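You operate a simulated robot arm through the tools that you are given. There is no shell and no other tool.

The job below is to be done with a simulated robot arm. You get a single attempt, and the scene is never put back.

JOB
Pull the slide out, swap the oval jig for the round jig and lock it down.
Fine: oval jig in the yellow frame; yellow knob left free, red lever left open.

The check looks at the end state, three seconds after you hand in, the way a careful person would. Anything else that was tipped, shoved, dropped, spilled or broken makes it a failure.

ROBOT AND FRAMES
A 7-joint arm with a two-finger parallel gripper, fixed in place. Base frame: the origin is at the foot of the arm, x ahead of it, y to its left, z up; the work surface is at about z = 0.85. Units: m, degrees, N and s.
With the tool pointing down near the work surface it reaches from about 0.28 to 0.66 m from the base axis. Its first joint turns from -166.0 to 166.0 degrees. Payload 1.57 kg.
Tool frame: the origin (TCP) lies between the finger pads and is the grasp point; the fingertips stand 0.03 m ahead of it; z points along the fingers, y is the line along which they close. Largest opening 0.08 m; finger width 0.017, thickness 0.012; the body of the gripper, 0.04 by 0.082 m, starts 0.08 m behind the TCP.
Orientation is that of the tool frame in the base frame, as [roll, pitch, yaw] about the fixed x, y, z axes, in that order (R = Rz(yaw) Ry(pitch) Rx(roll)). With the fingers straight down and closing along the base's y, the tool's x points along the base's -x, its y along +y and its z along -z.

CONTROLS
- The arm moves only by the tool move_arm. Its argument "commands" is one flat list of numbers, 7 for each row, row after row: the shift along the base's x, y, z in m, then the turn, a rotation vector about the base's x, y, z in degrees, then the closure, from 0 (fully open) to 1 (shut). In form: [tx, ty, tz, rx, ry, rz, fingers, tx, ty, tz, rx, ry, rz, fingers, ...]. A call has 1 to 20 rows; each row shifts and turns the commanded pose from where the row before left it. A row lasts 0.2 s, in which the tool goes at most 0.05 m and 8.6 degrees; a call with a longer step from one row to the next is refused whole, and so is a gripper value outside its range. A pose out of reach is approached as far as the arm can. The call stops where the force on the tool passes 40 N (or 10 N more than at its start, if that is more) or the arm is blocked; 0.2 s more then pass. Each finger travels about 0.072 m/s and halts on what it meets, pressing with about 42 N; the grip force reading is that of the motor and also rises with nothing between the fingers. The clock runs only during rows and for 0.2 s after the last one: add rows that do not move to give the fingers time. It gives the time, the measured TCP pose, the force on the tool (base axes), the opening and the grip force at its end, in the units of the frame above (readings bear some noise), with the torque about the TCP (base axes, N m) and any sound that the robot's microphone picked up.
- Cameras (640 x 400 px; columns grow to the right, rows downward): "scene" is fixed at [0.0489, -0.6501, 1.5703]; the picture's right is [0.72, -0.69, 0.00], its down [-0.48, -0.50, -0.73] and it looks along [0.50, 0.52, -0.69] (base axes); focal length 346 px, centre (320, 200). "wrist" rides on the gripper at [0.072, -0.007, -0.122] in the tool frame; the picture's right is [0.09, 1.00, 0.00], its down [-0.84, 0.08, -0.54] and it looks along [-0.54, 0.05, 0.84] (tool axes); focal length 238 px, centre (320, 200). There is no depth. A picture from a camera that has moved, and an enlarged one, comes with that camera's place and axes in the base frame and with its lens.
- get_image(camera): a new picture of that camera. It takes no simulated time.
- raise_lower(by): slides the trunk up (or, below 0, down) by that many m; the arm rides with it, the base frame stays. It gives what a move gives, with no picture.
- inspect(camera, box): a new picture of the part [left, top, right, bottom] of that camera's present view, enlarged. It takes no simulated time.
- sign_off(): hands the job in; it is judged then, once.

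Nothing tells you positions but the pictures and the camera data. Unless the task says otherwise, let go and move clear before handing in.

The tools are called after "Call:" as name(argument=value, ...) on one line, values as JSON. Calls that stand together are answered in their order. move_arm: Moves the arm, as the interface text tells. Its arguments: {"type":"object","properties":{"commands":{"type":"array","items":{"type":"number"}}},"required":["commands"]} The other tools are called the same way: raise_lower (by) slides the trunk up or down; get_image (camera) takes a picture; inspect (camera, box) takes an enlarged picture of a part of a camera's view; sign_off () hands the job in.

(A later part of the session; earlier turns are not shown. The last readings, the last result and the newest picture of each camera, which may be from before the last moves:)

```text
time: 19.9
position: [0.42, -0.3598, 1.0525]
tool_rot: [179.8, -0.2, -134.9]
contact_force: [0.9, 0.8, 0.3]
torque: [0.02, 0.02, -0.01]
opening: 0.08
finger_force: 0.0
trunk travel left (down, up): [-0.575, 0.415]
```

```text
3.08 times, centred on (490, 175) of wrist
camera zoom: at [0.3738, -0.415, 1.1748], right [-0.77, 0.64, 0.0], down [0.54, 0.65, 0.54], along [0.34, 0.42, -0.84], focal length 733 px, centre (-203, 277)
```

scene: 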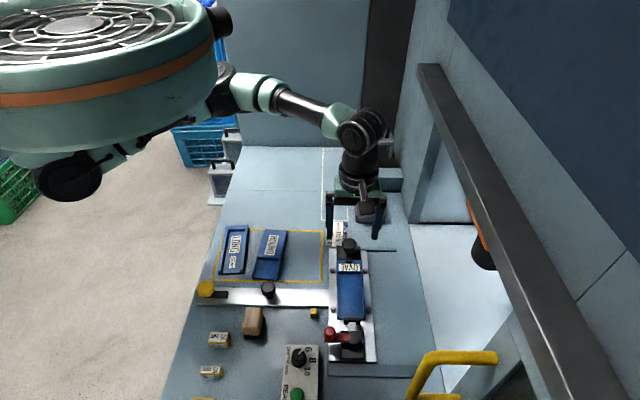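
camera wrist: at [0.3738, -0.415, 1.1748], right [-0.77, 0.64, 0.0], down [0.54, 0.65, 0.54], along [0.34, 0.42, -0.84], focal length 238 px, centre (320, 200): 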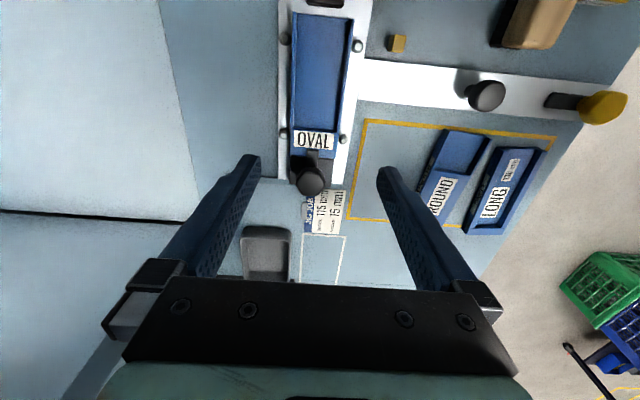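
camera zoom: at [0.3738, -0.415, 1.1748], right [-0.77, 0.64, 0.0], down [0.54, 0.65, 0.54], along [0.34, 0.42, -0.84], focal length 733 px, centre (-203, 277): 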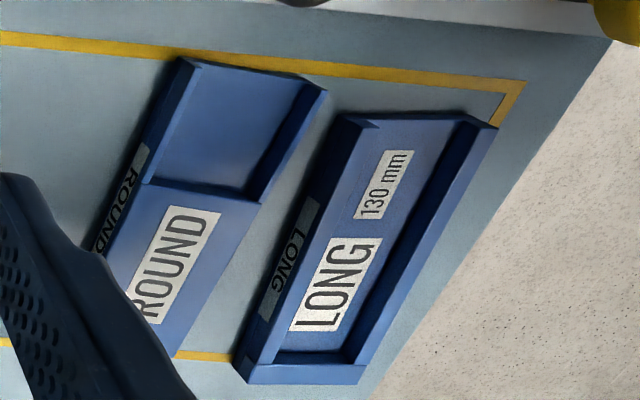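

The clamp is a black faceted knob at about (0.479, −0.307, top z≈0.90), and its tongue presses on the jig's label end. I'll zoom in closer on the knob's shape and the tongue height.

Call:
inspect(camera="wrist", box=[290, 145, 338, 200])

Call:
inspect(camera="scene", box=[330, 235, 370, 270])

```text
7.27 times, centred on (314, 172) of wrist
camera zoom: at [0.3738, -0.415, 1.1748], right [-0.77, 0.64, 0.0], down [0.54, 0.65, 0.54], along [0.34, 0.42, -0.84], focal length 1734 px, centre (364, 400)
```

zoom: 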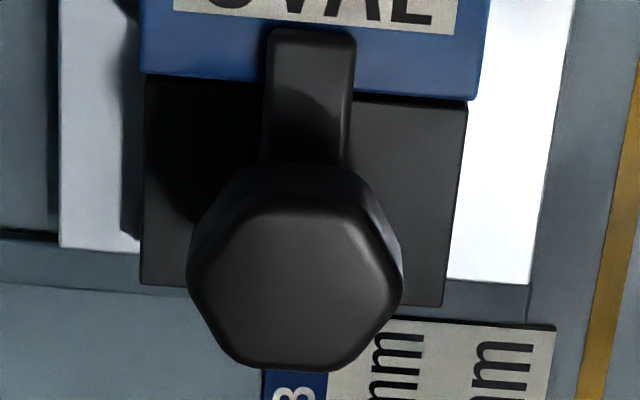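

```text
11.43 times, centred on (350, 252) of scene
camera zoom: at [0.0489, -0.6501, 1.5703], right [0.72, -0.69, 0.0], down [-0.48, -0.5, -0.73], along [0.5, 0.52, -0.69], focal length 3950 px, centre (-23, -400)
```

zoom: 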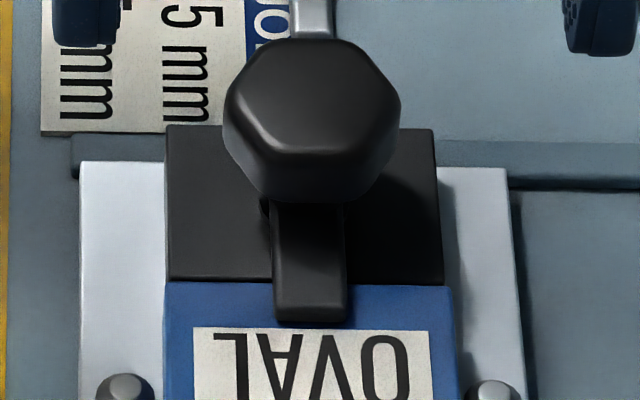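

The clamp knob is hexagonal, about 33 mm across flats, spanning z≈0.885–0.90 with its tongue just beneath. I'll hover over it with the fingers on a flat pair that clears the tongue.

Call:
move_arm(commands=[0.0149, 0.0132, -0.02, 0, 0, -7.5, 0, 0.0149, 0.0132, -0.02, 0, 0, -7.5, 0, 0.0149, 0.0132, -0.02, 0, 0, -7.5, 0, 0.0148, 0.0132, -0.02, 0, 0, -7.5, 0, 0, 0, 0, 0, 0, 0, 0])

Call:
get_image(camera="wrist")

Call:
inspect(camera="scene", box=[310, 220, 390, 270])

```text
time: 21.1
position: [0.4798, -0.3054, 0.9711]
tool_rot: [179.9, 0.0, -164.9]
contact_force: [0.6, -0.1, 0.0]
torque: [0.02, 0.0, 0.0]
opening: 0.0799
finger_force: 0.1
trunk travel left (down, up): [-0.575, 0.415]
```

```text
taken
camera wrist: at [0.4116, -0.3314, 1.094], right [-0.35, 0.94, 0.0], down [0.79, 0.29, 0.54], along [0.51, 0.19, -0.84], focal length 238 px, centre (320, 200)
```

wrist: 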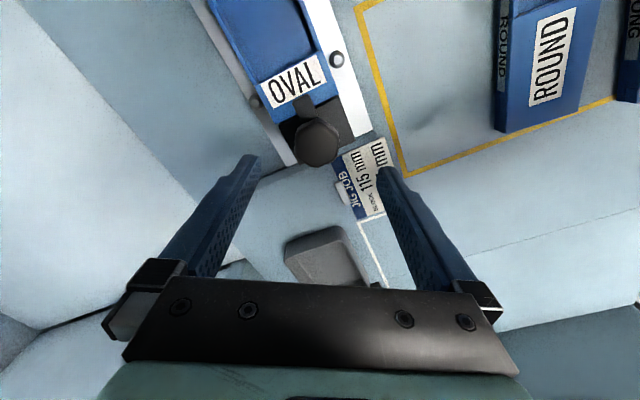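

```text
8.00 times, centred on (350, 245) of scene
camera zoom: at [0.0489, -0.6501, 1.5703], right [0.72, -0.69, 0.0], down [-0.48, -0.5, -0.73], along [0.5, 0.52, -0.69], focal length 2765 px, centre (80, -160)
```

zoom: 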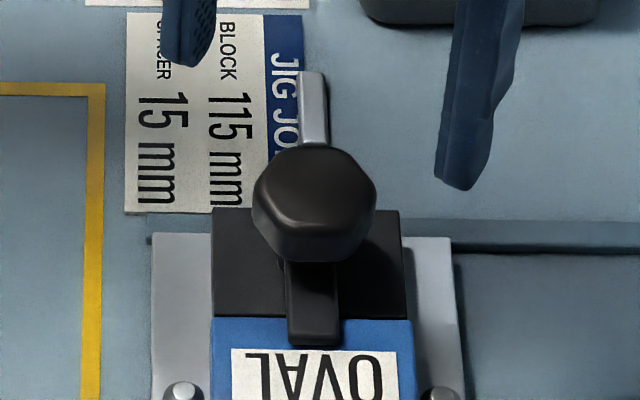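

Nearly centred; I'll shift about 3 mm and descend to z≈0.916.

Call:
move_arm(commands=[-0.0012, -0.0015, -0.02, 0, 0, 0, 0, -0.0011, -0.0016, -0.02, 0, 0, 0, 0, 0, 0, -0.015, 0, 0, 0, 0, 0, 0, 0, 0, 0, 0, 0])

Call:
get_image(camera="wrist")

Call:
inspect(camera="scene", box=[310, 220, 390, 270])

```text
time: 22.1
position: [0.4763, -0.308, 0.919]
tool_rot: [179.8, -0.1, -164.9]
contact_force: [0.7, 0.8, -0.4]
torque: [0.03, -0.01, -0.03]
opening: 0.08
finger_force: 0.1
trunk travel left (down, up): [-0.575, 0.415]
```

```text
taken
camera wrist: at [0.4087, -0.3348, 1.0399], right [-0.35, 0.94, 0.0], down [0.79, 0.29, 0.54], along [0.51, 0.19, -0.84], focal length 238 px, centre (320, 200)
```

wrist: 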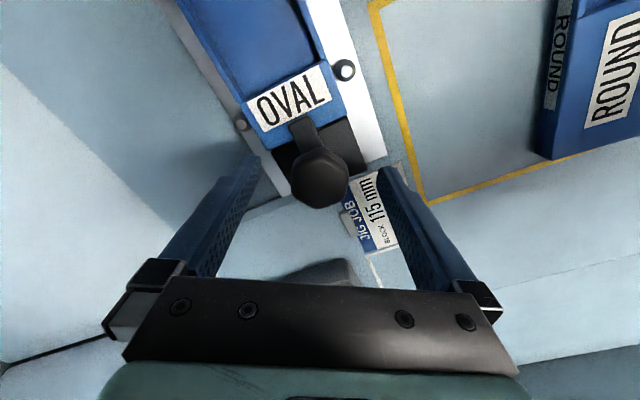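

```text
8.00 times, centred on (350, 245) of scene
camera zoom: at [0.0489, -0.6501, 1.5703], right [0.72, -0.69, 0.0], down [-0.48, -0.5, -0.73], along [0.5, 0.52, -0.69], focal length 2765 px, centre (80, -160)
```

zoom: 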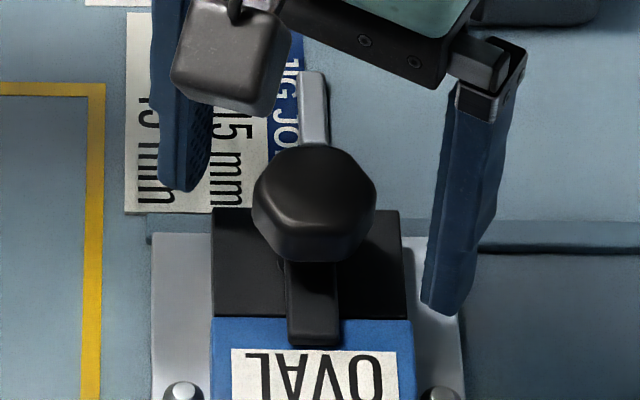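

Call:
inspect(camera="wrist", box=[270, 120, 370, 220])

```text
4.00 times, centred on (320, 170) of wrist
camera zoom: at [0.4087, -0.3348, 1.0399], right [-0.35, 0.94, 0.0], down [0.79, 0.29, 0.54], along [0.51, 0.19, -0.84], focal length 953 px, centre (320, 320)
```

zoom: 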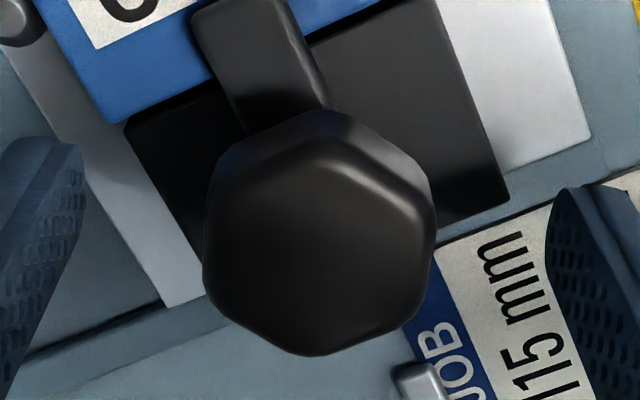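

The knob centre looks about 5 mm further out than the TCP. I'll correct that, lower slightly, and close.

Call:
move_arm(commands=[0.005, 0.0022, -0.002, 0, 0, 0, 0, 0, 0, 0, 0, 0, 0, 1, 0, 0, 0, 0, 0, 0, 1, 0, 0, 0, 0, 0, 0, 1, 0, 0, 0, 0, 0, 0, 1])

Call:
get_image(camera="wrist")

Call:
inspect(camera="scene", box=[310, 220, 390, 270])

```text
time: 23.3
position: [0.4816, -0.3064, 0.9154]
tool_rot: [179.9, -0.1, -164.8]
contact_force: [4.0, -9.4, -0.3]
torque: [-0.36, -0.2, 0.11]
opening: 0.0371
finger_force: 43.2
trunk travel left (down, up): [-0.575, 0.415]
```

```text
taken
camera wrist: at [0.414, -0.3335, 1.0378], right [-0.35, 0.94, 0.0], down [0.79, 0.29, 0.54], along [0.51, 0.19, -0.84], focal length 238 px, centre (320, 200)
```

wrist: 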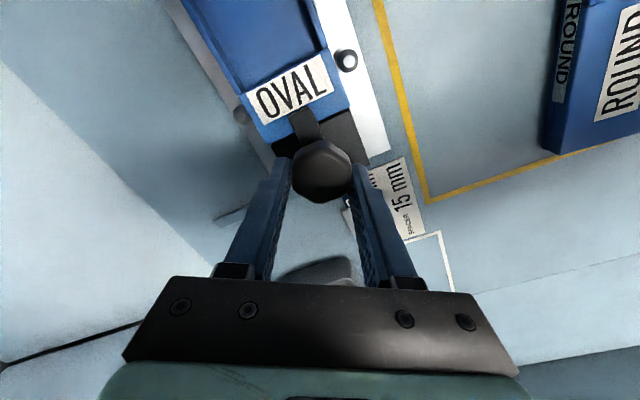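

```text
8.00 times, centred on (350, 245) of scene
camera zoom: at [0.0489, -0.6501, 1.5703], right [0.72, -0.69, 0.0], down [-0.48, -0.5, -0.73], along [0.5, 0.52, -0.69], focal length 2765 px, centre (80, -160)
```

zoom: 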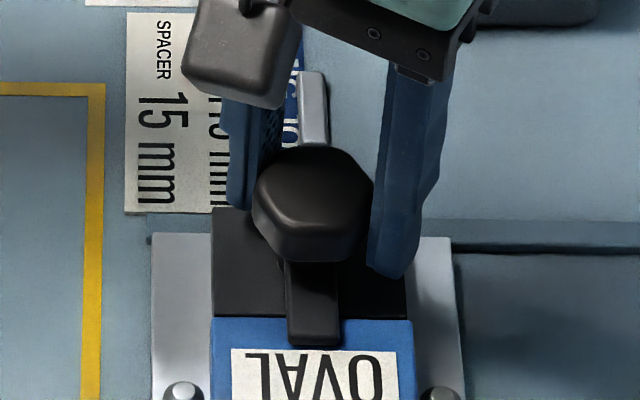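

Gripped at 37 mm. I'll ease the side load and try turning the clamp counter-clockwise.

Call:
move_arm(commands=[0.0004, -0.0012, 0, 0, 0, 0, 1, 0, 0, 0, 0, 0, 5, 1, 0, 0, 0, 0, 0, 6, 1, 0, 0, 0, 0, 0, 6, 1])

Call:
get_image(camera="wrist")

Call:
inspect(camera="scene", box=[310, 220, 390, 270])

```text
time: 24.3
position: [0.4817, -0.3065, 0.9159]
tool_rot: [179.7, 0.1, -147.7]
contact_force: [-2.0, 4.4, 5.2]
torque: [0.01, 0.88, -0.02]
opening: 0.0371
finger_force: 43.2
trunk travel left (down, up): [-0.575, 0.415]
```

```text
taken
camera wrist: at [0.4245, -0.3515, 1.0378], right [-0.61, 0.79, 0.01], down [0.67, 0.51, 0.54], along [0.43, 0.34, -0.84], focal length 238 px, centre (320, 200)
```

wrist: 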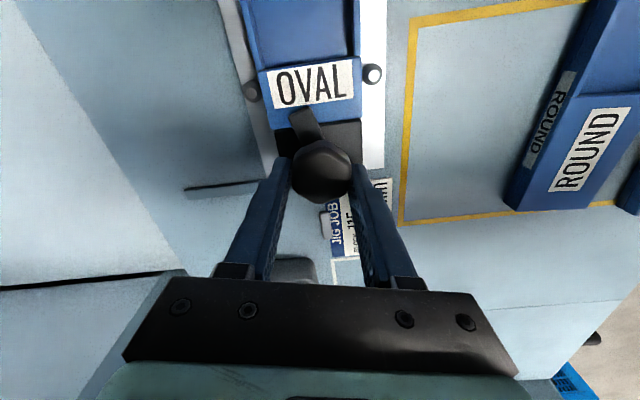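

```text
8.00 times, centred on (350, 245) of scene
camera zoom: at [0.0489, -0.6501, 1.5703], right [0.72, -0.69, 0.0], down [-0.48, -0.5, -0.73], along [0.5, 0.52, -0.69], focal length 2765 px, centre (80, -160)
```

zoom: 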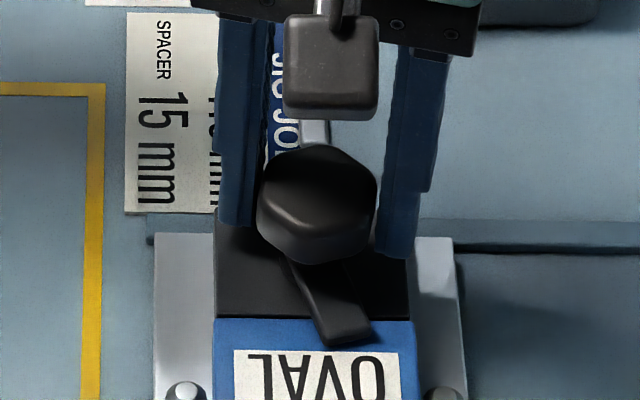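

The clamp tongue is swinging off. I'll continue to about 90° total.

Call:
move_arm(commands=[0, 0, 0, 0, 0, 8, 1, 0, 0, 0, 0, 0, 8, 1, 0, 0, 0, 0, 0, 8, 1, 0, 0, 0, 0, 0, 8, 1, 0, 0, 0, 0, 0, 8, 1, 0, 0, 0, 0, 0, 8, 1, 0, 0, 0, 0, 0, 8, 1, 0, 0, 0, 0, 0, 8, 1, 0, 0, 0, 0, 0, 8, 1])

Call:
inspect(camera="scene", box=[310, 220, 390, 270])

Call:
get_image(camera="wrist")

```text
time: 26.3
position: [0.4807, -0.3097, 0.9156]
tool_rot: [179.7, -0.2, -75.8]
contact_force: [-7.1, -5.1, -0.9]
torque: [0.63, 0.07, -0.04]
opening: 0.0372
finger_force: 43.6
trunk travel left (down, up): [-0.575, 0.415]
```

```text
8.00 times, centred on (350, 245) of scene
camera zoom: at [0.0489, -0.6501, 1.5703], right [0.72, -0.69, 0.0], down [-0.48, -0.5, -0.73], along [0.5, 0.52, -0.69], focal length 2765 px, centre (80, -160)
```

zoom: 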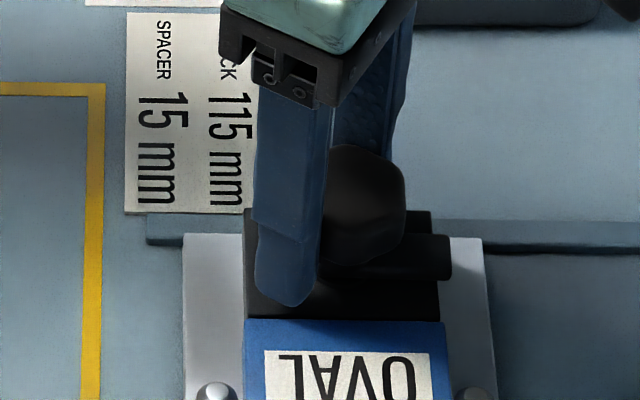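

```text
taken
camera wrist: at [0.5046, -0.3777, 1.0379], right [-0.94, -0.33, 0.01], down [-0.28, 0.79, 0.54], along [-0.19, 0.51, -0.84], focal length 238 px, centre (320, 200)
```

wrist: 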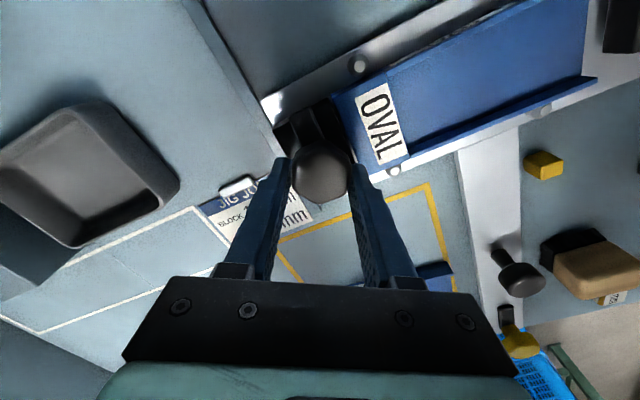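

The clamp tongue is now clear of the jig (the free slide crept in about 9 mm, which is harmless). I'll release, rise and get an overview of both the oval jig and the yellow frame.

Call:
move_arm(commands=[0, 0, 0, 0, 0, 0, 0, 0, 0, 0, 0, 0, 0, 0, 0, 0, 0, 0, 0, 0, 0, 0, 0, 0.03, 0, 0, 0, 0, 0, 0, 0.04, 0, 0, 0, 0, -0.01, -0.01, 0.04, 0, 0, -8, 0, -0.02, -0.01, 0.03, 0, 0, -8, 0, -0.02, -0.01, 0.02, 0, 0, -8, 0, -0.02, -0.01, 0.02, 0, 0, -8, 0, -0.02, 0, 0.02, 0, 0, -8, 0, -0.02, 0, 0, 0, 0, -8, 0, -0.02, 0, 0, 0, 0, -8, 0, 0, 0, 0, 0, 0, -3, 0])

Call:
get_image(camera="wrist")

Call:
get_image(camera="scene")

```text
time: 29.1
position: [0.3522, -0.347, 1.1162]
tool_rot: [179.8, -0.2, -135.0]
contact_force: [0.2, 0.3, 0.1]
torque: [0.01, 0.02, -0.01]
opening: 0.08
finger_force: 0.1
trunk travel left (down, up): [-0.575, 0.415]
```

```text
taken
camera wrist: at [0.3058, -0.4034, 1.2382], right [-0.77, 0.64, 0.0], down [0.54, 0.65, 0.54], along [0.34, 0.42, -0.84], focal length 238 px, centre (320, 200)
```

wrist: 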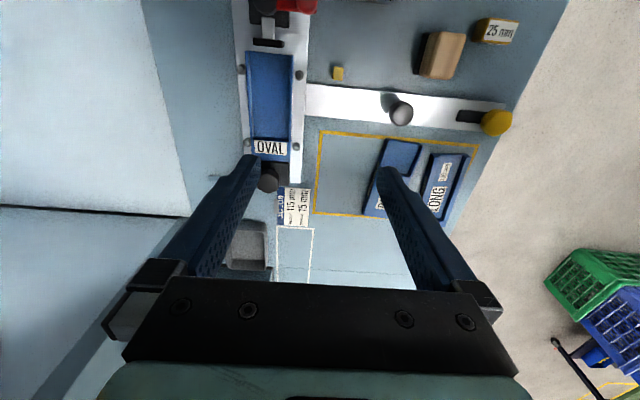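

```text
taken
```

scene: 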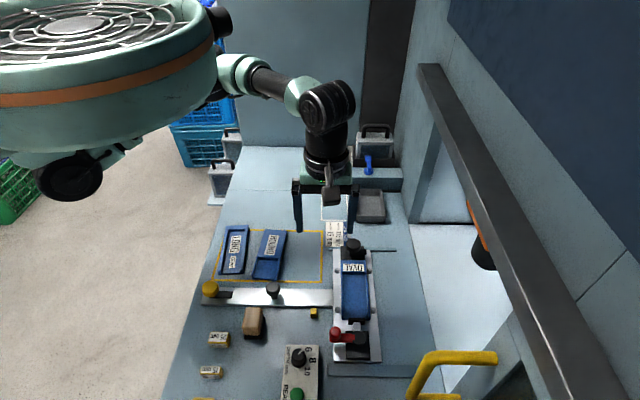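

Call:
inspect(camera="wrist", box=[300, 120, 492, 240])

Call:
inspect(camera="wrist", box=[225, 40, 321, 200])

Call:
inspect(camera="scene", box=[200, 215, 344, 305])

Call:
inspect(camera="scene", box=[310, 230, 422, 300])

```text
3.33 times, centred on (396, 180) of wrist
camera zoom: at [0.3058, -0.4034, 1.2382], right [-0.77, 0.64, 0.0], down [0.54, 0.65, 0.54], along [0.34, 0.42, -0.84], focal length 794 px, centre (67, 267)
```

zoom: 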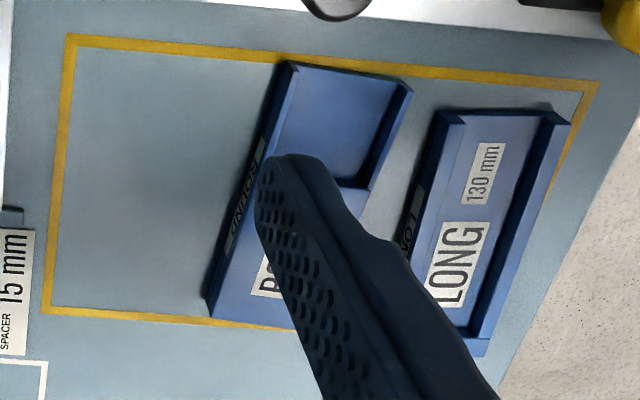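

```text
2.50 times, centred on (273, 120) of wrist
camera zoom: at [0.3058, -0.4034, 1.2382], right [-0.77, 0.64, 0.0], down [0.54, 0.65, 0.54], along [0.34, 0.42, -0.84], focal length 596 px, centre (438, 400)
```

zoom: 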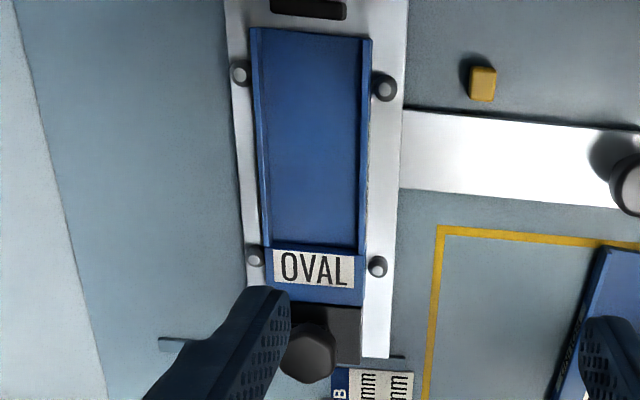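

```text
4.44 times, centred on (272, 260) of scene
camera zoom: at [0.0489, -0.6501, 1.5703], right [0.72, -0.69, 0.0], down [-0.48, -0.5, -0.73], along [0.5, 0.52, -0.69], focal length 1536 px, centre (533, -67)
```

zoom: 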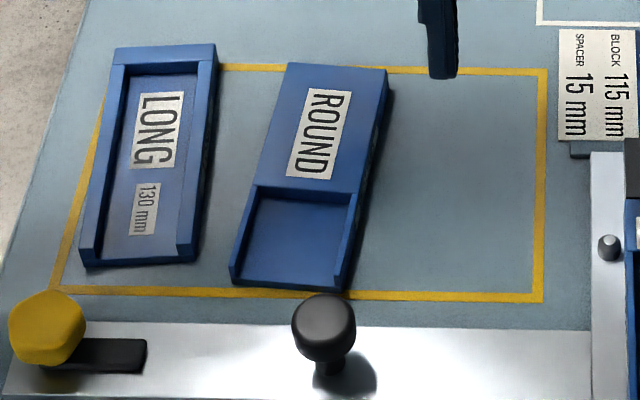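

```text
5.71 times, centred on (366, 265) of scene
camera zoom: at [0.0489, -0.6501, 1.5703], right [0.72, -0.69, 0.0], down [-0.48, -0.5, -0.73], along [0.5, 0.52, -0.69], focal length 1975 px, centre (57, -171)
```

zoom: 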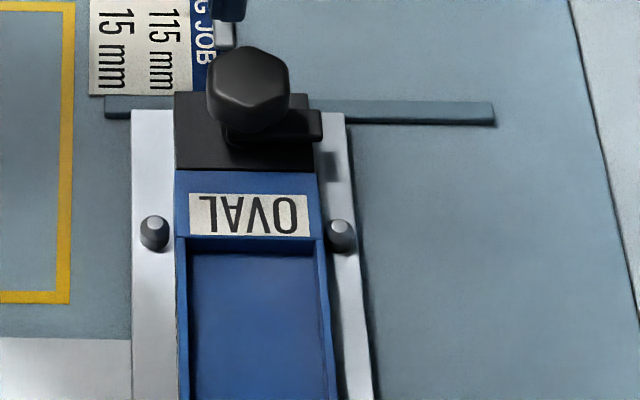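

The clamp tongue is well clear of the jig. The oval jig's centre is at about (0.413, −0.387) and lies square to the slide; its free slot in the yellow frame is left of the ROUND jig. I'll move above the oval jig's centre, between the pegs, to grip it across its width.

Call:
move_arm(commands=[0.0121, -0.008, -0.032, 0, -0.2, 0, 0, 0.0121, -0.008, -0.032, 0, 0, 0, 0, 0.0121, -0.008, -0.032, 0, 0, 0, 0, 0.0121, -0.008, -0.032, 0, 0, 0, 0, 0.0121, -0.0082, -0.03, 0, 0, 0, 0, 0, 0, 0, 0, 0, 0, 0])

Call:
get_image(camera="wrist")

Call:
inspect(camera="scene", box=[302, 240, 430, 320])

```text
time: 30.5
position: [0.4127, -0.387, 0.9579]
tool_rot: [-179.9, 0.2, -134.8]
contact_force: [-0.2, -1.0, 0.1]
torque: [-0.01, 0.01, -0.01]
opening: 0.0799
finger_force: 0.0
trunk travel left (down, up): [-0.575, 0.415]
```

```text
taken
camera wrist: at [0.3658, -0.4434, 1.0791], right [-0.77, 0.64, 0.0], down [0.53, 0.65, 0.54], along [0.35, 0.42, -0.84], focal length 238 px, centre (320, 200)
```

wrist: 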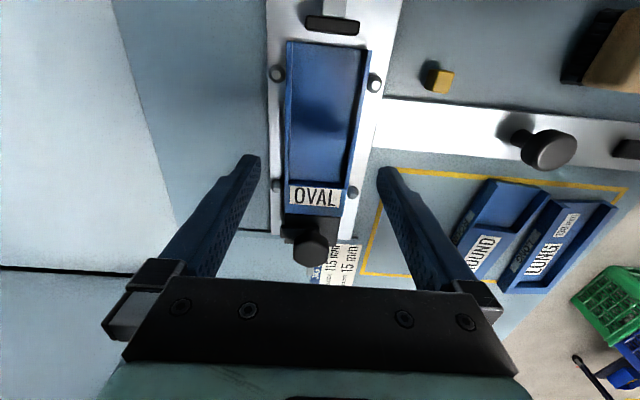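

```text
5.00 times, centred on (366, 280) of scene
camera zoom: at [0.0489, -0.6501, 1.5703], right [0.72, -0.69, 0.0], down [-0.48, -0.5, -0.73], along [0.5, 0.52, -0.69], focal length 1728 px, centre (90, -200)
```

zoom: 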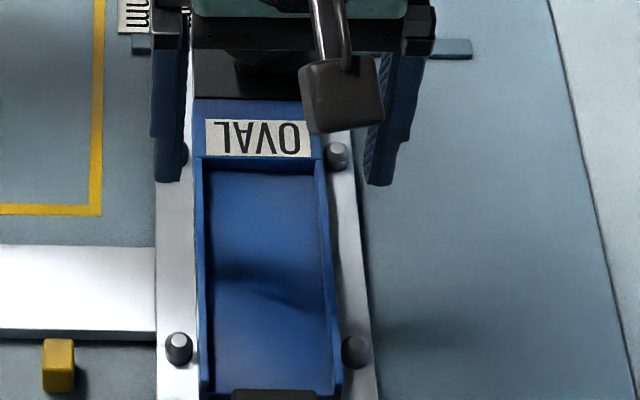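

The fingers straddle the jig centrally between the pegs. I'll descend to just above the plate.

Call:
move_arm(commands=[0, 0, -0.025, 0, 0, 0, 0, 0, 0, -0.02, 0, 0, 0, 0, 0, 0, -0.012, 0, 0, 0, 0, 0, 0, 0, 0, 0, 0, 0])

Call:
inspect(camera="scene", box=[310, 255, 406, 315])

Call:
get_image(camera="wrist")

```text
time: 31.5
position: [0.4124, -0.3885, 0.9013]
tool_rot: [-180.0, 0.1, -134.8]
contact_force: [0.0, 0.2, 1.4]
torque: [0.0, 0.03, 0.02]
opening: 0.0801
finger_force: 0.0
trunk travel left (down, up): [-0.575, 0.415]
```

```text
6.67 times, centred on (358, 285) of scene
camera zoom: at [0.0489, -0.6501, 1.5703], right [0.72, -0.69, 0.0], down [-0.48, -0.5, -0.73], along [0.5, 0.52, -0.69], focal length 2304 px, centre (67, -367)
```

zoom: 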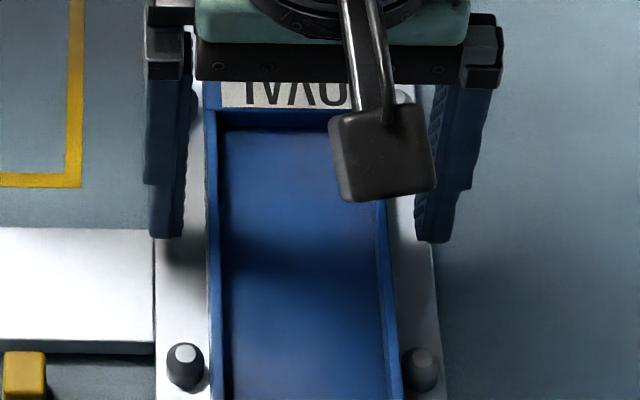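

```text
taken
camera wrist: at [0.3659, -0.4437, 1.0224], right [-0.77, 0.64, 0.0], down [0.53, 0.65, 0.54], along [0.35, 0.42, -0.84], focal length 238 px, centre (320, 200)
```

wrist: 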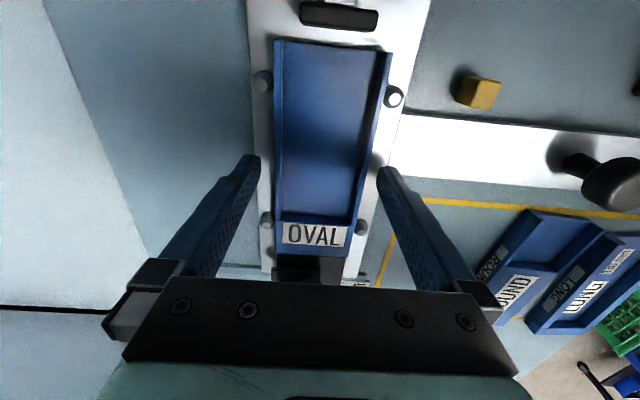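

Call:
move_arm(commands=[0, 0, -0.005, 0, 0, 0, 0, 0, 0, 0, 0, 0, 0, 0])

Call:
inspect(camera="scene", box=[326, 270, 390, 310])

```text
time: 32.1
position: [0.412, -0.3871, 0.8949]
tool_rot: [180.0, 0.0, -134.8]
contact_force: [0.2, 0.1, 0.3]
torque: [0.0, -0.01, -0.01]
opening: 0.08
finger_force: 0.1
trunk travel left (down, up): [-0.575, 0.415]
```

```text
10.00 times, centred on (358, 290) of scene
camera zoom: at [0.0489, -0.6501, 1.5703], right [0.72, -0.69, 0.0], down [-0.48, -0.5, -0.73], along [0.5, 0.52, -0.69], focal length 3456 px, centre (-60, -700)
```

zoom: 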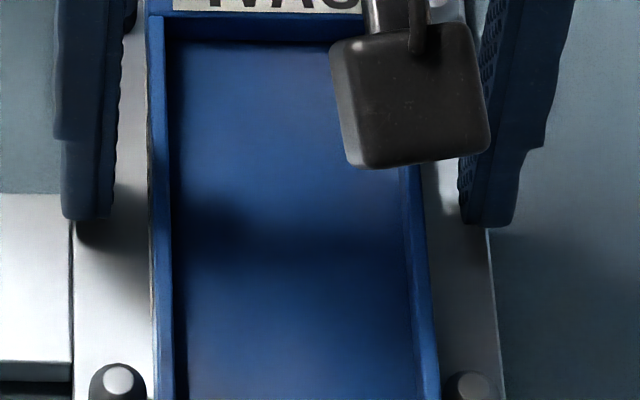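

Tips are just above the plate with no contact. Closing on the oval jig.

Call:
move_arm(commands=[0, 0, 0, 0, 0, 0, 1, 0, 0, 0, 0, 0, 0, 1, 0, 0, 0, 0, 0, 0, 1, 0, 0, 0, 0, 0, 0, 1])

Call:
inspect(camera="scene", box=[310, 255, 406, 315])

```text
time: 33.1
position: [0.4132, -0.3876, 0.8958]
tool_rot: [179.9, 0.2, -134.8]
contact_force: [-1.1, 0.1, 0.4]
torque: [0.03, -0.02, -0.03]
opening: 0.0616
finger_force: 41.6
trunk travel left (down, up): [-0.575, 0.415]
```

```text
6.67 times, centred on (358, 285) of scene
camera zoom: at [0.0489, -0.6501, 1.5703], right [0.72, -0.69, 0.0], down [-0.48, -0.5, -0.73], along [0.5, 0.52, -0.69], focal length 2304 px, centre (67, -367)
```

zoom: 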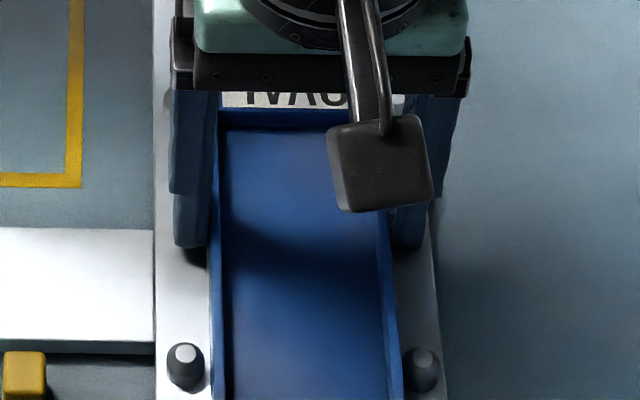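

Gripped at 61.6 mm. Lifting straight up.

Call:
move_arm(commands=[0, 0, 0.01, 0, 0, 0, 1, 0, 0, 0.02, 0, 0, 0, 1, 0, 0, 0.03, 0, 0, 0, 1, 0, 0, 0.03, 0, 0, 0, 1])

Call:
get_image(camera="scene")

Call:
get_image(camera="wrist")

```text
time: 34.1
position: [0.4126, -0.3874, 0.985]
tool_rot: [179.9, 0.2, -134.8]
contact_force: [-0.3, -0.2, -3.6]
torque: [-0.02, 0.03, -0.01]
opening: 0.0618
finger_force: 42.0
trunk travel left (down, up): [-0.575, 0.415]
```

```text
taken
```

scene: 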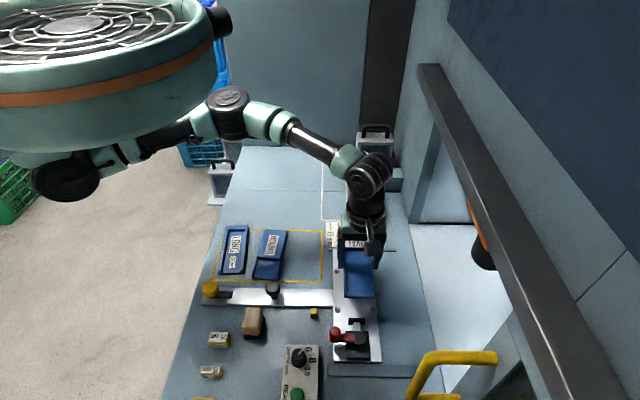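

```text
taken
camera wrist: at [0.3661, -0.4442, 1.1079], right [-0.77, 0.64, 0.0], down [0.54, 0.65, 0.54], along [0.34, 0.42, -0.84], focal length 238 px, centre (320, 200)
```

wrist: 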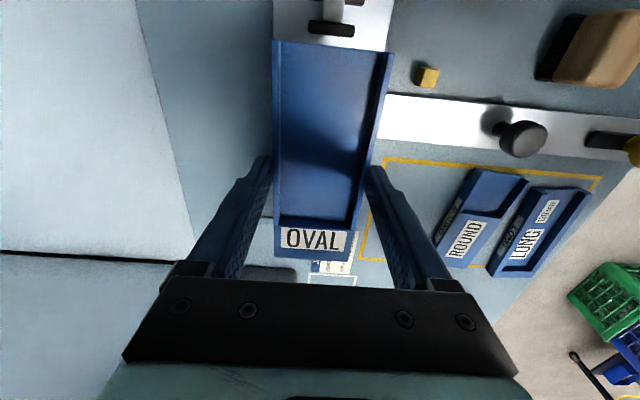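

The oval jig is held securely (about 0.36 kg). I'll carry it to the free slot in the yellow frame, centred at about (0.407, −0.225).

Call:
move_arm(commands=[-0.0011, 0.0325, 0, 0, 0, 0, 1, -0.0011, 0.0325, 0, 0, 0, 0, 1, -0.0011, 0.0325, 0, 0, 0, 0, 1, -0.001, 0.0325, 0, 0, 0, 0, 1, -0.001, 0.0325, 0, 0, 0, 0, 1, 0, 0, -0.03, 0, 0, 0, 1, 0, 0, 0, 0, 0, 0, 1])

Call:
get_image(camera="wrist")

Call:
inspect(camera="scene", box=[200, 195, 360, 295])

```text
time: 35.7
position: [0.4079, -0.2247, 0.9564]
tool_rot: [180.0, 0.1, -134.9]
contact_force: [-0.4, -0.1, -2.6]
torque: [-0.02, 0.02, -0.01]
opening: 0.0615
finger_force: 42.0
trunk travel left (down, up): [-0.575, 0.415]
```

```text
taken
camera wrist: at [0.3602, -0.2811, 1.0774], right [-0.77, 0.64, 0.0], down [0.53, 0.65, 0.54], along [0.34, 0.42, -0.84], focal length 238 px, centre (320, 200)
```

wrist: 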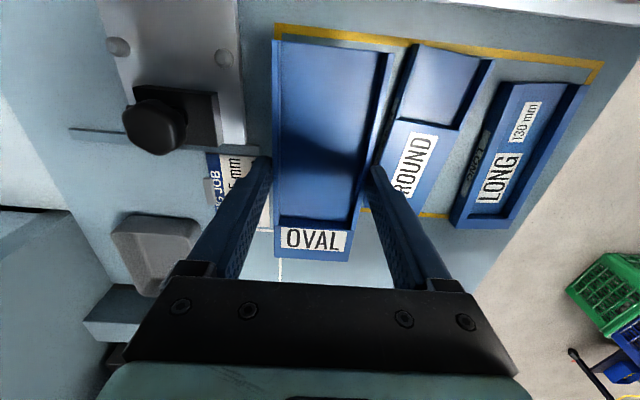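

```text
4.00 times, centred on (280, 245) of scene
camera zoom: at [0.0489, -0.6501, 1.5703], right [0.72, -0.69, 0.0], down [-0.48, -0.5, -0.73], along [0.5, 0.52, -0.69], focal length 1383 px, centre (480, 20)
```

zoom: 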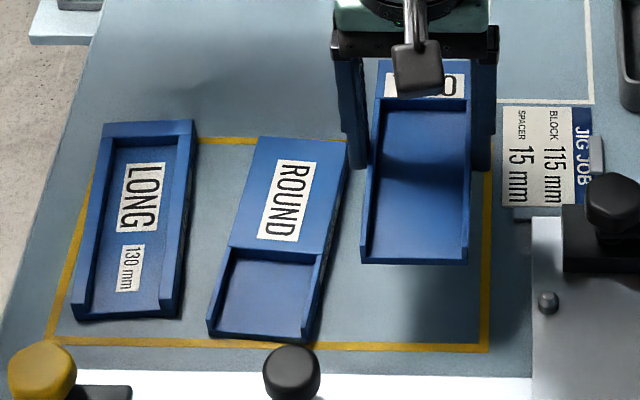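

Call:
inspect(camera="wrist", box=[260, 10, 500, 230])

Call:
inspect(camera="wrist", box=[350, 120, 470, 230])

```text
1.82 times, centred on (380, 120) of wrist
camera zoom: at [0.3602, -0.2811, 1.0774], right [-0.77, 0.64, 0.0], down [0.53, 0.65, 0.54], along [0.34, 0.42, -0.84], focal length 433 px, centre (211, 346)
```

zoom: 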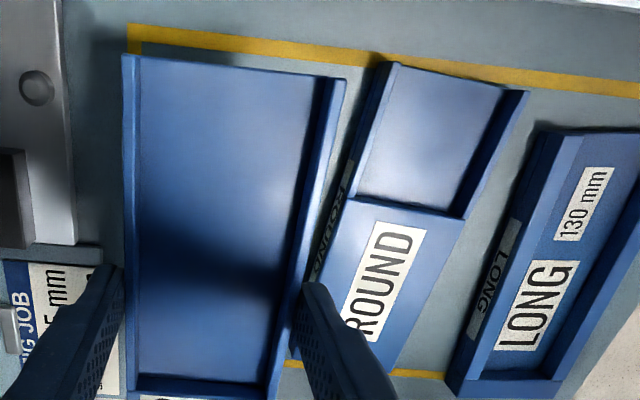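

```text
3.64 times, centred on (410, 175) of wrist
camera zoom: at [0.3602, -0.2811, 1.0774], right [-0.77, 0.64, 0.0], down [0.53, 0.65, 0.54], along [0.34, 0.42, -0.84], focal length 867 px, centre (-7, 291)
```

zoom: 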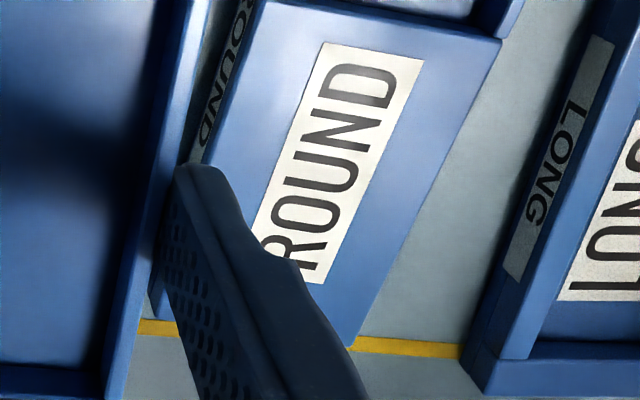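

The slot is clear on both sides of the oval jig (about 2 cm to ROUND). I'll lower toward the bench.

Call:
move_arm(commands=[0, 0, -0.025, 0, 0, 0, 1, 0, 0, -0.02, 0, 0, 0, 1, 0, 0, -0.014, 0, 0, 0, 1, 0, 0, 0, 0, 0, 0, 1])

Call:
get_image(camera="wrist")

Call:
inspect(camera="scene", box=[240, 215, 352, 295])

```text
time: 36.7
position: [0.408, -0.2255, 0.8963]
tool_rot: [179.9, 0.0, -134.8]
contact_force: [0.1, 0.5, -2.9]
torque: [-0.07, 0.01, -0.02]
opening: 0.0617
finger_force: 41.8
trunk travel left (down, up): [-0.575, 0.415]
```

```text
taken
camera wrist: at [0.361, -0.2822, 1.0181], right [-0.77, 0.64, 0.0], down [0.53, 0.65, 0.54], along [0.35, 0.42, -0.84], focal length 238 px, centre (320, 200)
```

wrist: 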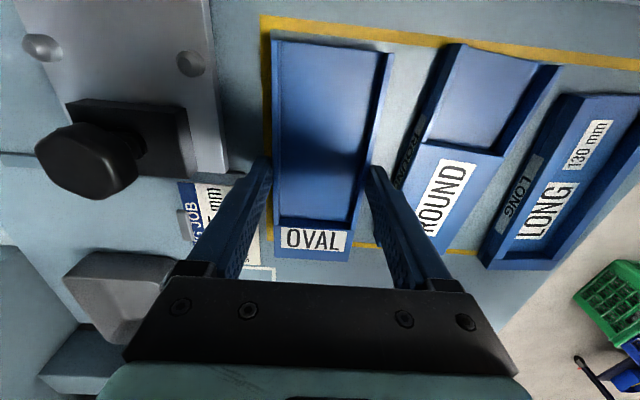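

```text
5.00 times, centred on (296, 255) of scene
camera zoom: at [0.0489, -0.6501, 1.5703], right [0.72, -0.69, 0.0], down [-0.48, -0.5, -0.73], along [0.5, 0.52, -0.69], focal length 1728 px, centre (440, -75)
```

zoom: 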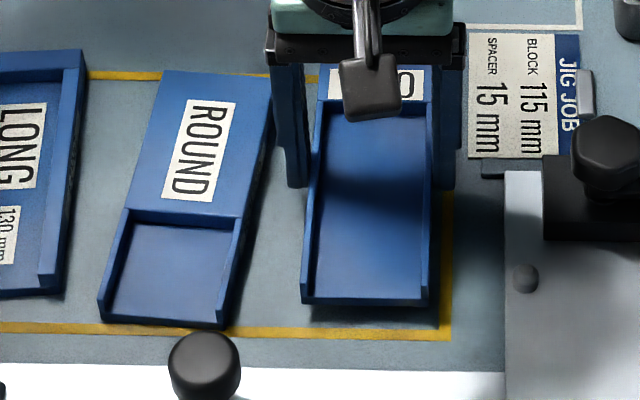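

Call:
move_arm(commands=[-0.0014, 0.0014, -0.004, 0, 0, 0, 1, 0, 0, -0.003, 0, 0, 0, 1, 0, 0, 0, 0, 0, 0, 1])

Call:
inspect(camera="scene", box=[240, 215, 352, 295])

```text
time: 37.5
position: [0.4075, -0.2231, 0.8898]
tool_rot: [179.9, 0.1, -134.8]
contact_force: [-0.3, 0.3, -2.5]
torque: [-0.01, 0.03, 0.01]
opening: 0.0616
finger_force: 41.9
trunk travel left (down, up): [-0.575, 0.415]
```

```text
5.00 times, centred on (296, 255) of scene
camera zoom: at [0.0489, -0.6501, 1.5703], right [0.72, -0.69, 0.0], down [-0.48, -0.5, -0.73], along [0.5, 0.52, -0.69], focal length 1728 px, centre (440, -75)
```

zoom: 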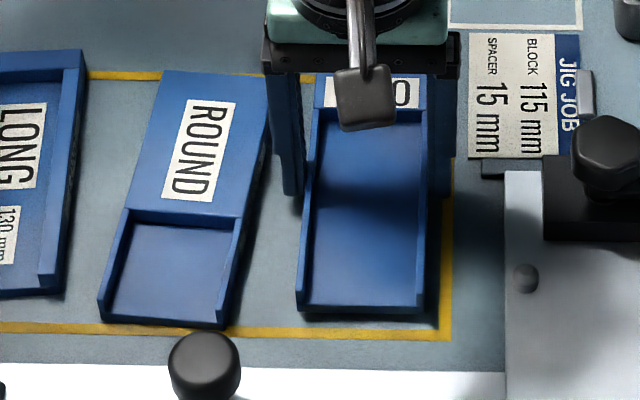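

Call:
move_arm(commands=[0, 0, -0.003, 0, 0, 0, 1, 0, 0, 0, 0, 0, 0, 1])

Call:
move_arm(commands=[0, 0, -0.002, 0, 0, 0, 1, 0, 0, 0, 0, 0, 0, 1])

```text
time: 38.1
position: [0.4069, -0.223, 0.8871]
tool_rot: [180.0, 0.1, -134.8]
contact_force: [-0.2, -0.7, -2.8]
torque: [-0.06, 0.04, -0.03]
opening: 0.0615
finger_force: 42.4
trunk travel left (down, up): [-0.575, 0.415]
```

```text
time: 38.7
position: [0.4054, -0.2241, 0.8835]
tool_rot: [179.9, 0.1, -134.7]
contact_force: [-0.3, 0.8, -1.9]
torque: [0.04, -0.04, 0.0]
opening: 0.0616
finger_force: 41.9
trunk travel left (down, up): [-0.575, 0.415]
```

Call:
move_arm(commands=[0, 0, -0.0015, 0, 0, 0, 1, 0, 0, 0, 0, 0, 0, 1])

Call:
inspect(camera="scene", box=[280, 240, 344, 290])

```text
time: 39.3
position: [0.4066, -0.2233, 0.8851]
tool_rot: [-179.9, 0.1, -134.8]
contact_force: [0.8, 1.8, 12.5]
torque: [0.25, 0.5, -0.1]
opening: 0.0616
finger_force: 42.2
trunk travel left (down, up): [-0.575, 0.415]
```

```text
8.00 times, centred on (312, 265) of scene
camera zoom: at [0.0489, -0.6501, 1.5703], right [0.72, -0.69, 0.0], down [-0.48, -0.5, -0.73], along [0.5, 0.52, -0.69], focal length 2765 px, centre (384, -320)
```

zoom: 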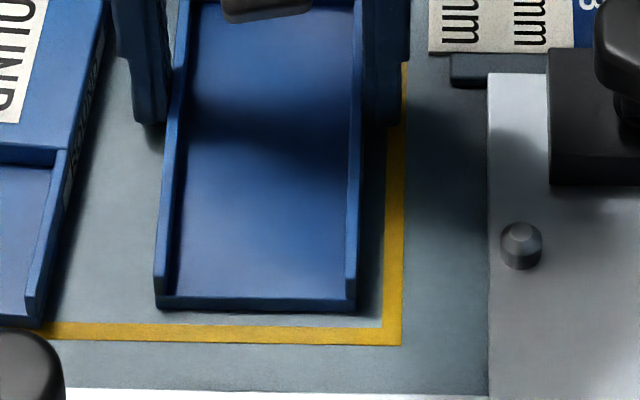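

The jig is on the bench at z≈0.885 TCP and sits inside the yellow lines. I'll open just enough to release (about 7 cm) and rise.

Call:
move_arm(commands=[0, 0, 0.0012, 0, 0, 0, 0.14, 0, 0, 0, 0, 0, 0, 0.12, 0, 0, 0, 0, 0, 0, 0.12, 0, 0, 0.015, 0, 0, 0, 0.12, 0, 0, 0.025, 0, 0, 0, 0.12, 0, 0, 0.04, 0, 0, 0, 0.12, 0, 0, 0.04, 0, 0, 0, 0])

Call:
get_image(camera="wrist")

Call:
inspect(camera="scene", box=[200, 205, 344, 295])

```text
time: 40.9
position: [0.4057, -0.225, 1.0049]
tool_rot: [180.0, 0.1, -134.8]
contact_force: [-0.7, 0.5, 0.3]
torque: [-0.05, -0.01, 0.01]
opening: 0.0798
finger_force: 0.1
trunk travel left (down, up): [-0.575, 0.415]
```

```text
taken
camera wrist: at [0.3588, -0.2813, 1.1274], right [-0.77, 0.64, 0.0], down [0.54, 0.65, 0.54], along [0.35, 0.42, -0.84], focal length 238 px, centre (320, 200)
```

wrist: 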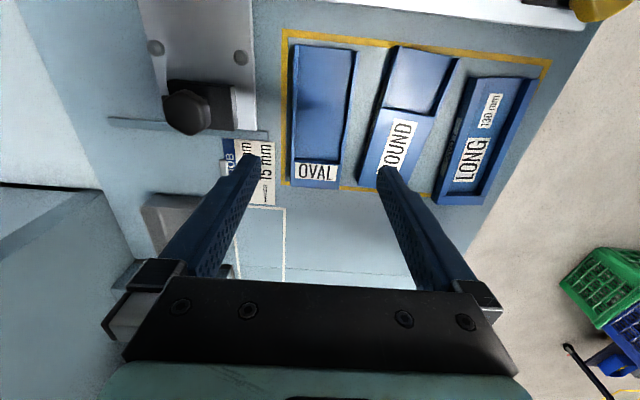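

```text
4.44 times, centred on (272, 250) of scene
camera zoom: at [0.0489, -0.6501, 1.5703], right [0.72, -0.69, 0.0], down [-0.48, -0.5, -0.73], along [0.5, 0.52, -0.69], focal length 1536 px, centre (533, -22)
```

zoom: 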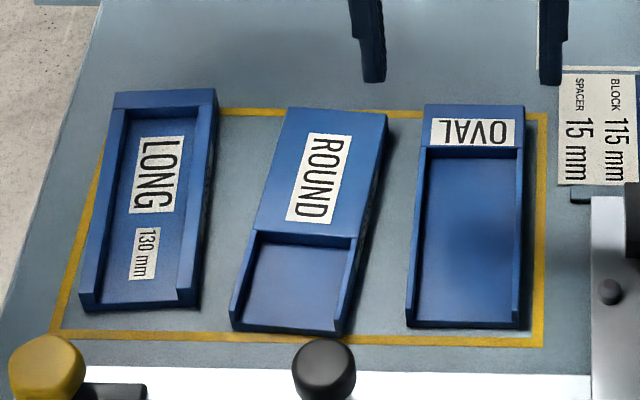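

The oval jig lies fully inside the yellow frame. Next I'll hover over the ROUND jig near (0.334, −0.171) with a −5° turn to match its angle.

Call:
move_arm(commands=[-0.024, 0.018, 0.01, 0, 0, -2, 0, -0.024, 0.018, 0.01, 0, 0, -2, 0, -0.024, 0.018, 0.01, 0, 0, -1, 0, 0, 0, 0, 0, 0, 0, 0])

Call:
get_image(camera="wrist")

Call:
inspect(camera="wrist", box=[270, 60, 398, 220])

Call:
inspect(camera="scene", box=[200, 205, 344, 295])

```text
time: 41.9
position: [0.3351, -0.1709, 1.0337]
tool_rot: [179.8, 0.1, -139.8]
contact_force: [0.7, 0.2, -0.7]
torque: [-0.02, -0.04, -0.02]
opening: 0.0799
finger_force: 0.1
trunk travel left (down, up): [-0.575, 0.415]
```

```text
taken
camera wrist: at [0.283, -0.2222, 1.1561], right [-0.71, 0.7, 0.0], down [0.59, 0.6, 0.54], along [0.38, 0.39, -0.84], focal length 238 px, centre (320, 200)
```

wrist: 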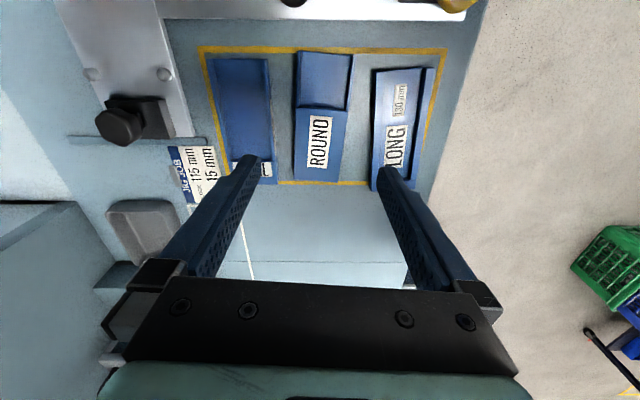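

```text
2.50 times, centred on (334, 140) of wrist
camera zoom: at [0.283, -0.2222, 1.1561], right [-0.71, 0.7, 0.0], down [0.59, 0.6, 0.54], along [0.38, 0.39, -0.84], focal length 596 px, centre (285, 350)
```

zoom: 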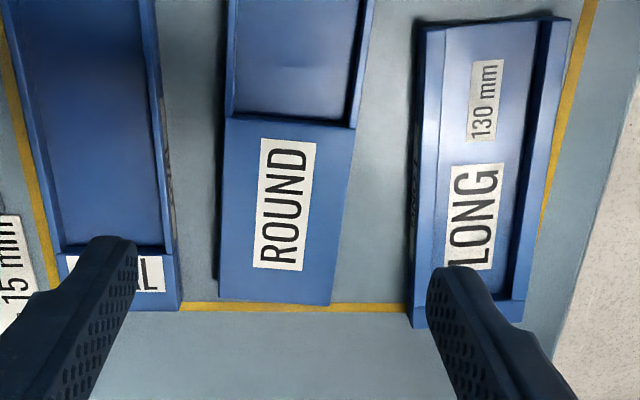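

```text
4.44 times, centred on (272, 250) of scene
camera zoom: at [0.0489, -0.6501, 1.5703], right [0.72, -0.69, 0.0], down [-0.48, -0.5, -0.73], along [0.5, 0.52, -0.69], focal length 1536 px, centre (533, -22)
```

zoom: 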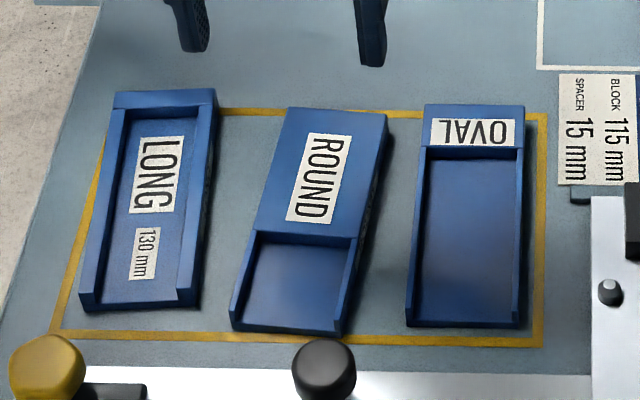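

ROUND's centre is near (0.340, −0.165), tilted about 4–5° from the frame, and it matches my current yaw. I'll descend with the fingers slightly narrowed so they fit between the jigs.

Call:
move_arm(commands=[0.0029, 0.0028, -0.03, 0, 0, 0, 0.075, 0.0029, 0.0028, -0.03, 0, 0, 0, 0.075, 0, 0, -0.03, 0, 0, 0.3, 0.075, 0, 0, 0, 0, 0, 0, 0.075])

Call:
get_image(camera="wrist")

Call:
inspect(camera="scene", box=[210, 215, 338, 295])

```text
time: 42.9
position: [0.3385, -0.1649, 0.9436]
tool_rot: [179.9, 0.0, -139.5]
contact_force: [-0.2, -0.3, -0.1]
torque: [0.02, -0.04, 0.05]
opening: 0.0742
finger_force: 0.1
trunk travel left (down, up): [-0.575, 0.415]
```

```text
taken
camera wrist: at [0.2885, -0.2174, 1.0664], right [-0.72, 0.7, 0.0], down [0.59, 0.6, 0.54], along [0.38, 0.39, -0.84], focal length 238 px, centre (320, 200)
```

wrist: 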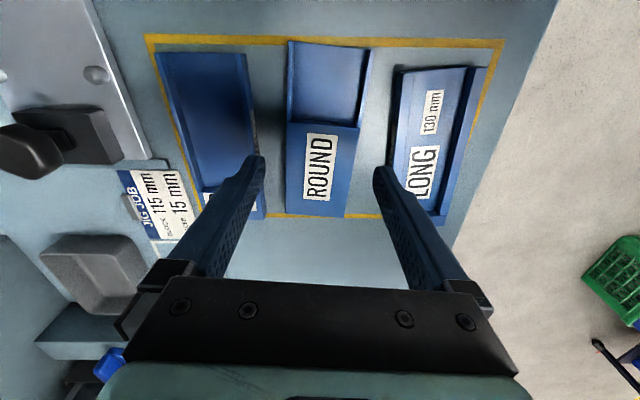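

```text
5.00 times, centred on (274, 255) of scene
camera zoom: at [0.0489, -0.6501, 1.5703], right [0.72, -0.69, 0.0], down [-0.48, -0.5, -0.73], along [0.5, 0.52, -0.69], focal length 1728 px, centre (550, -75)
```

zoom: 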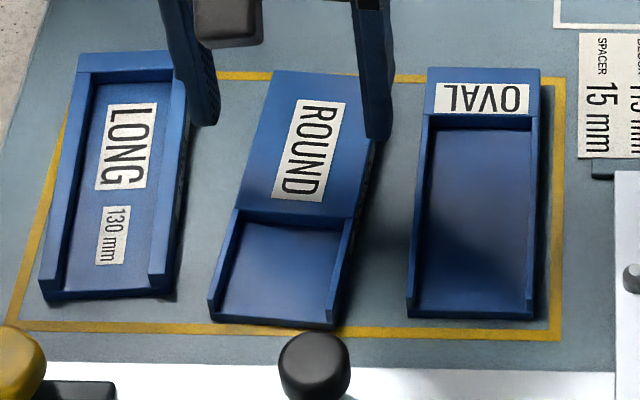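

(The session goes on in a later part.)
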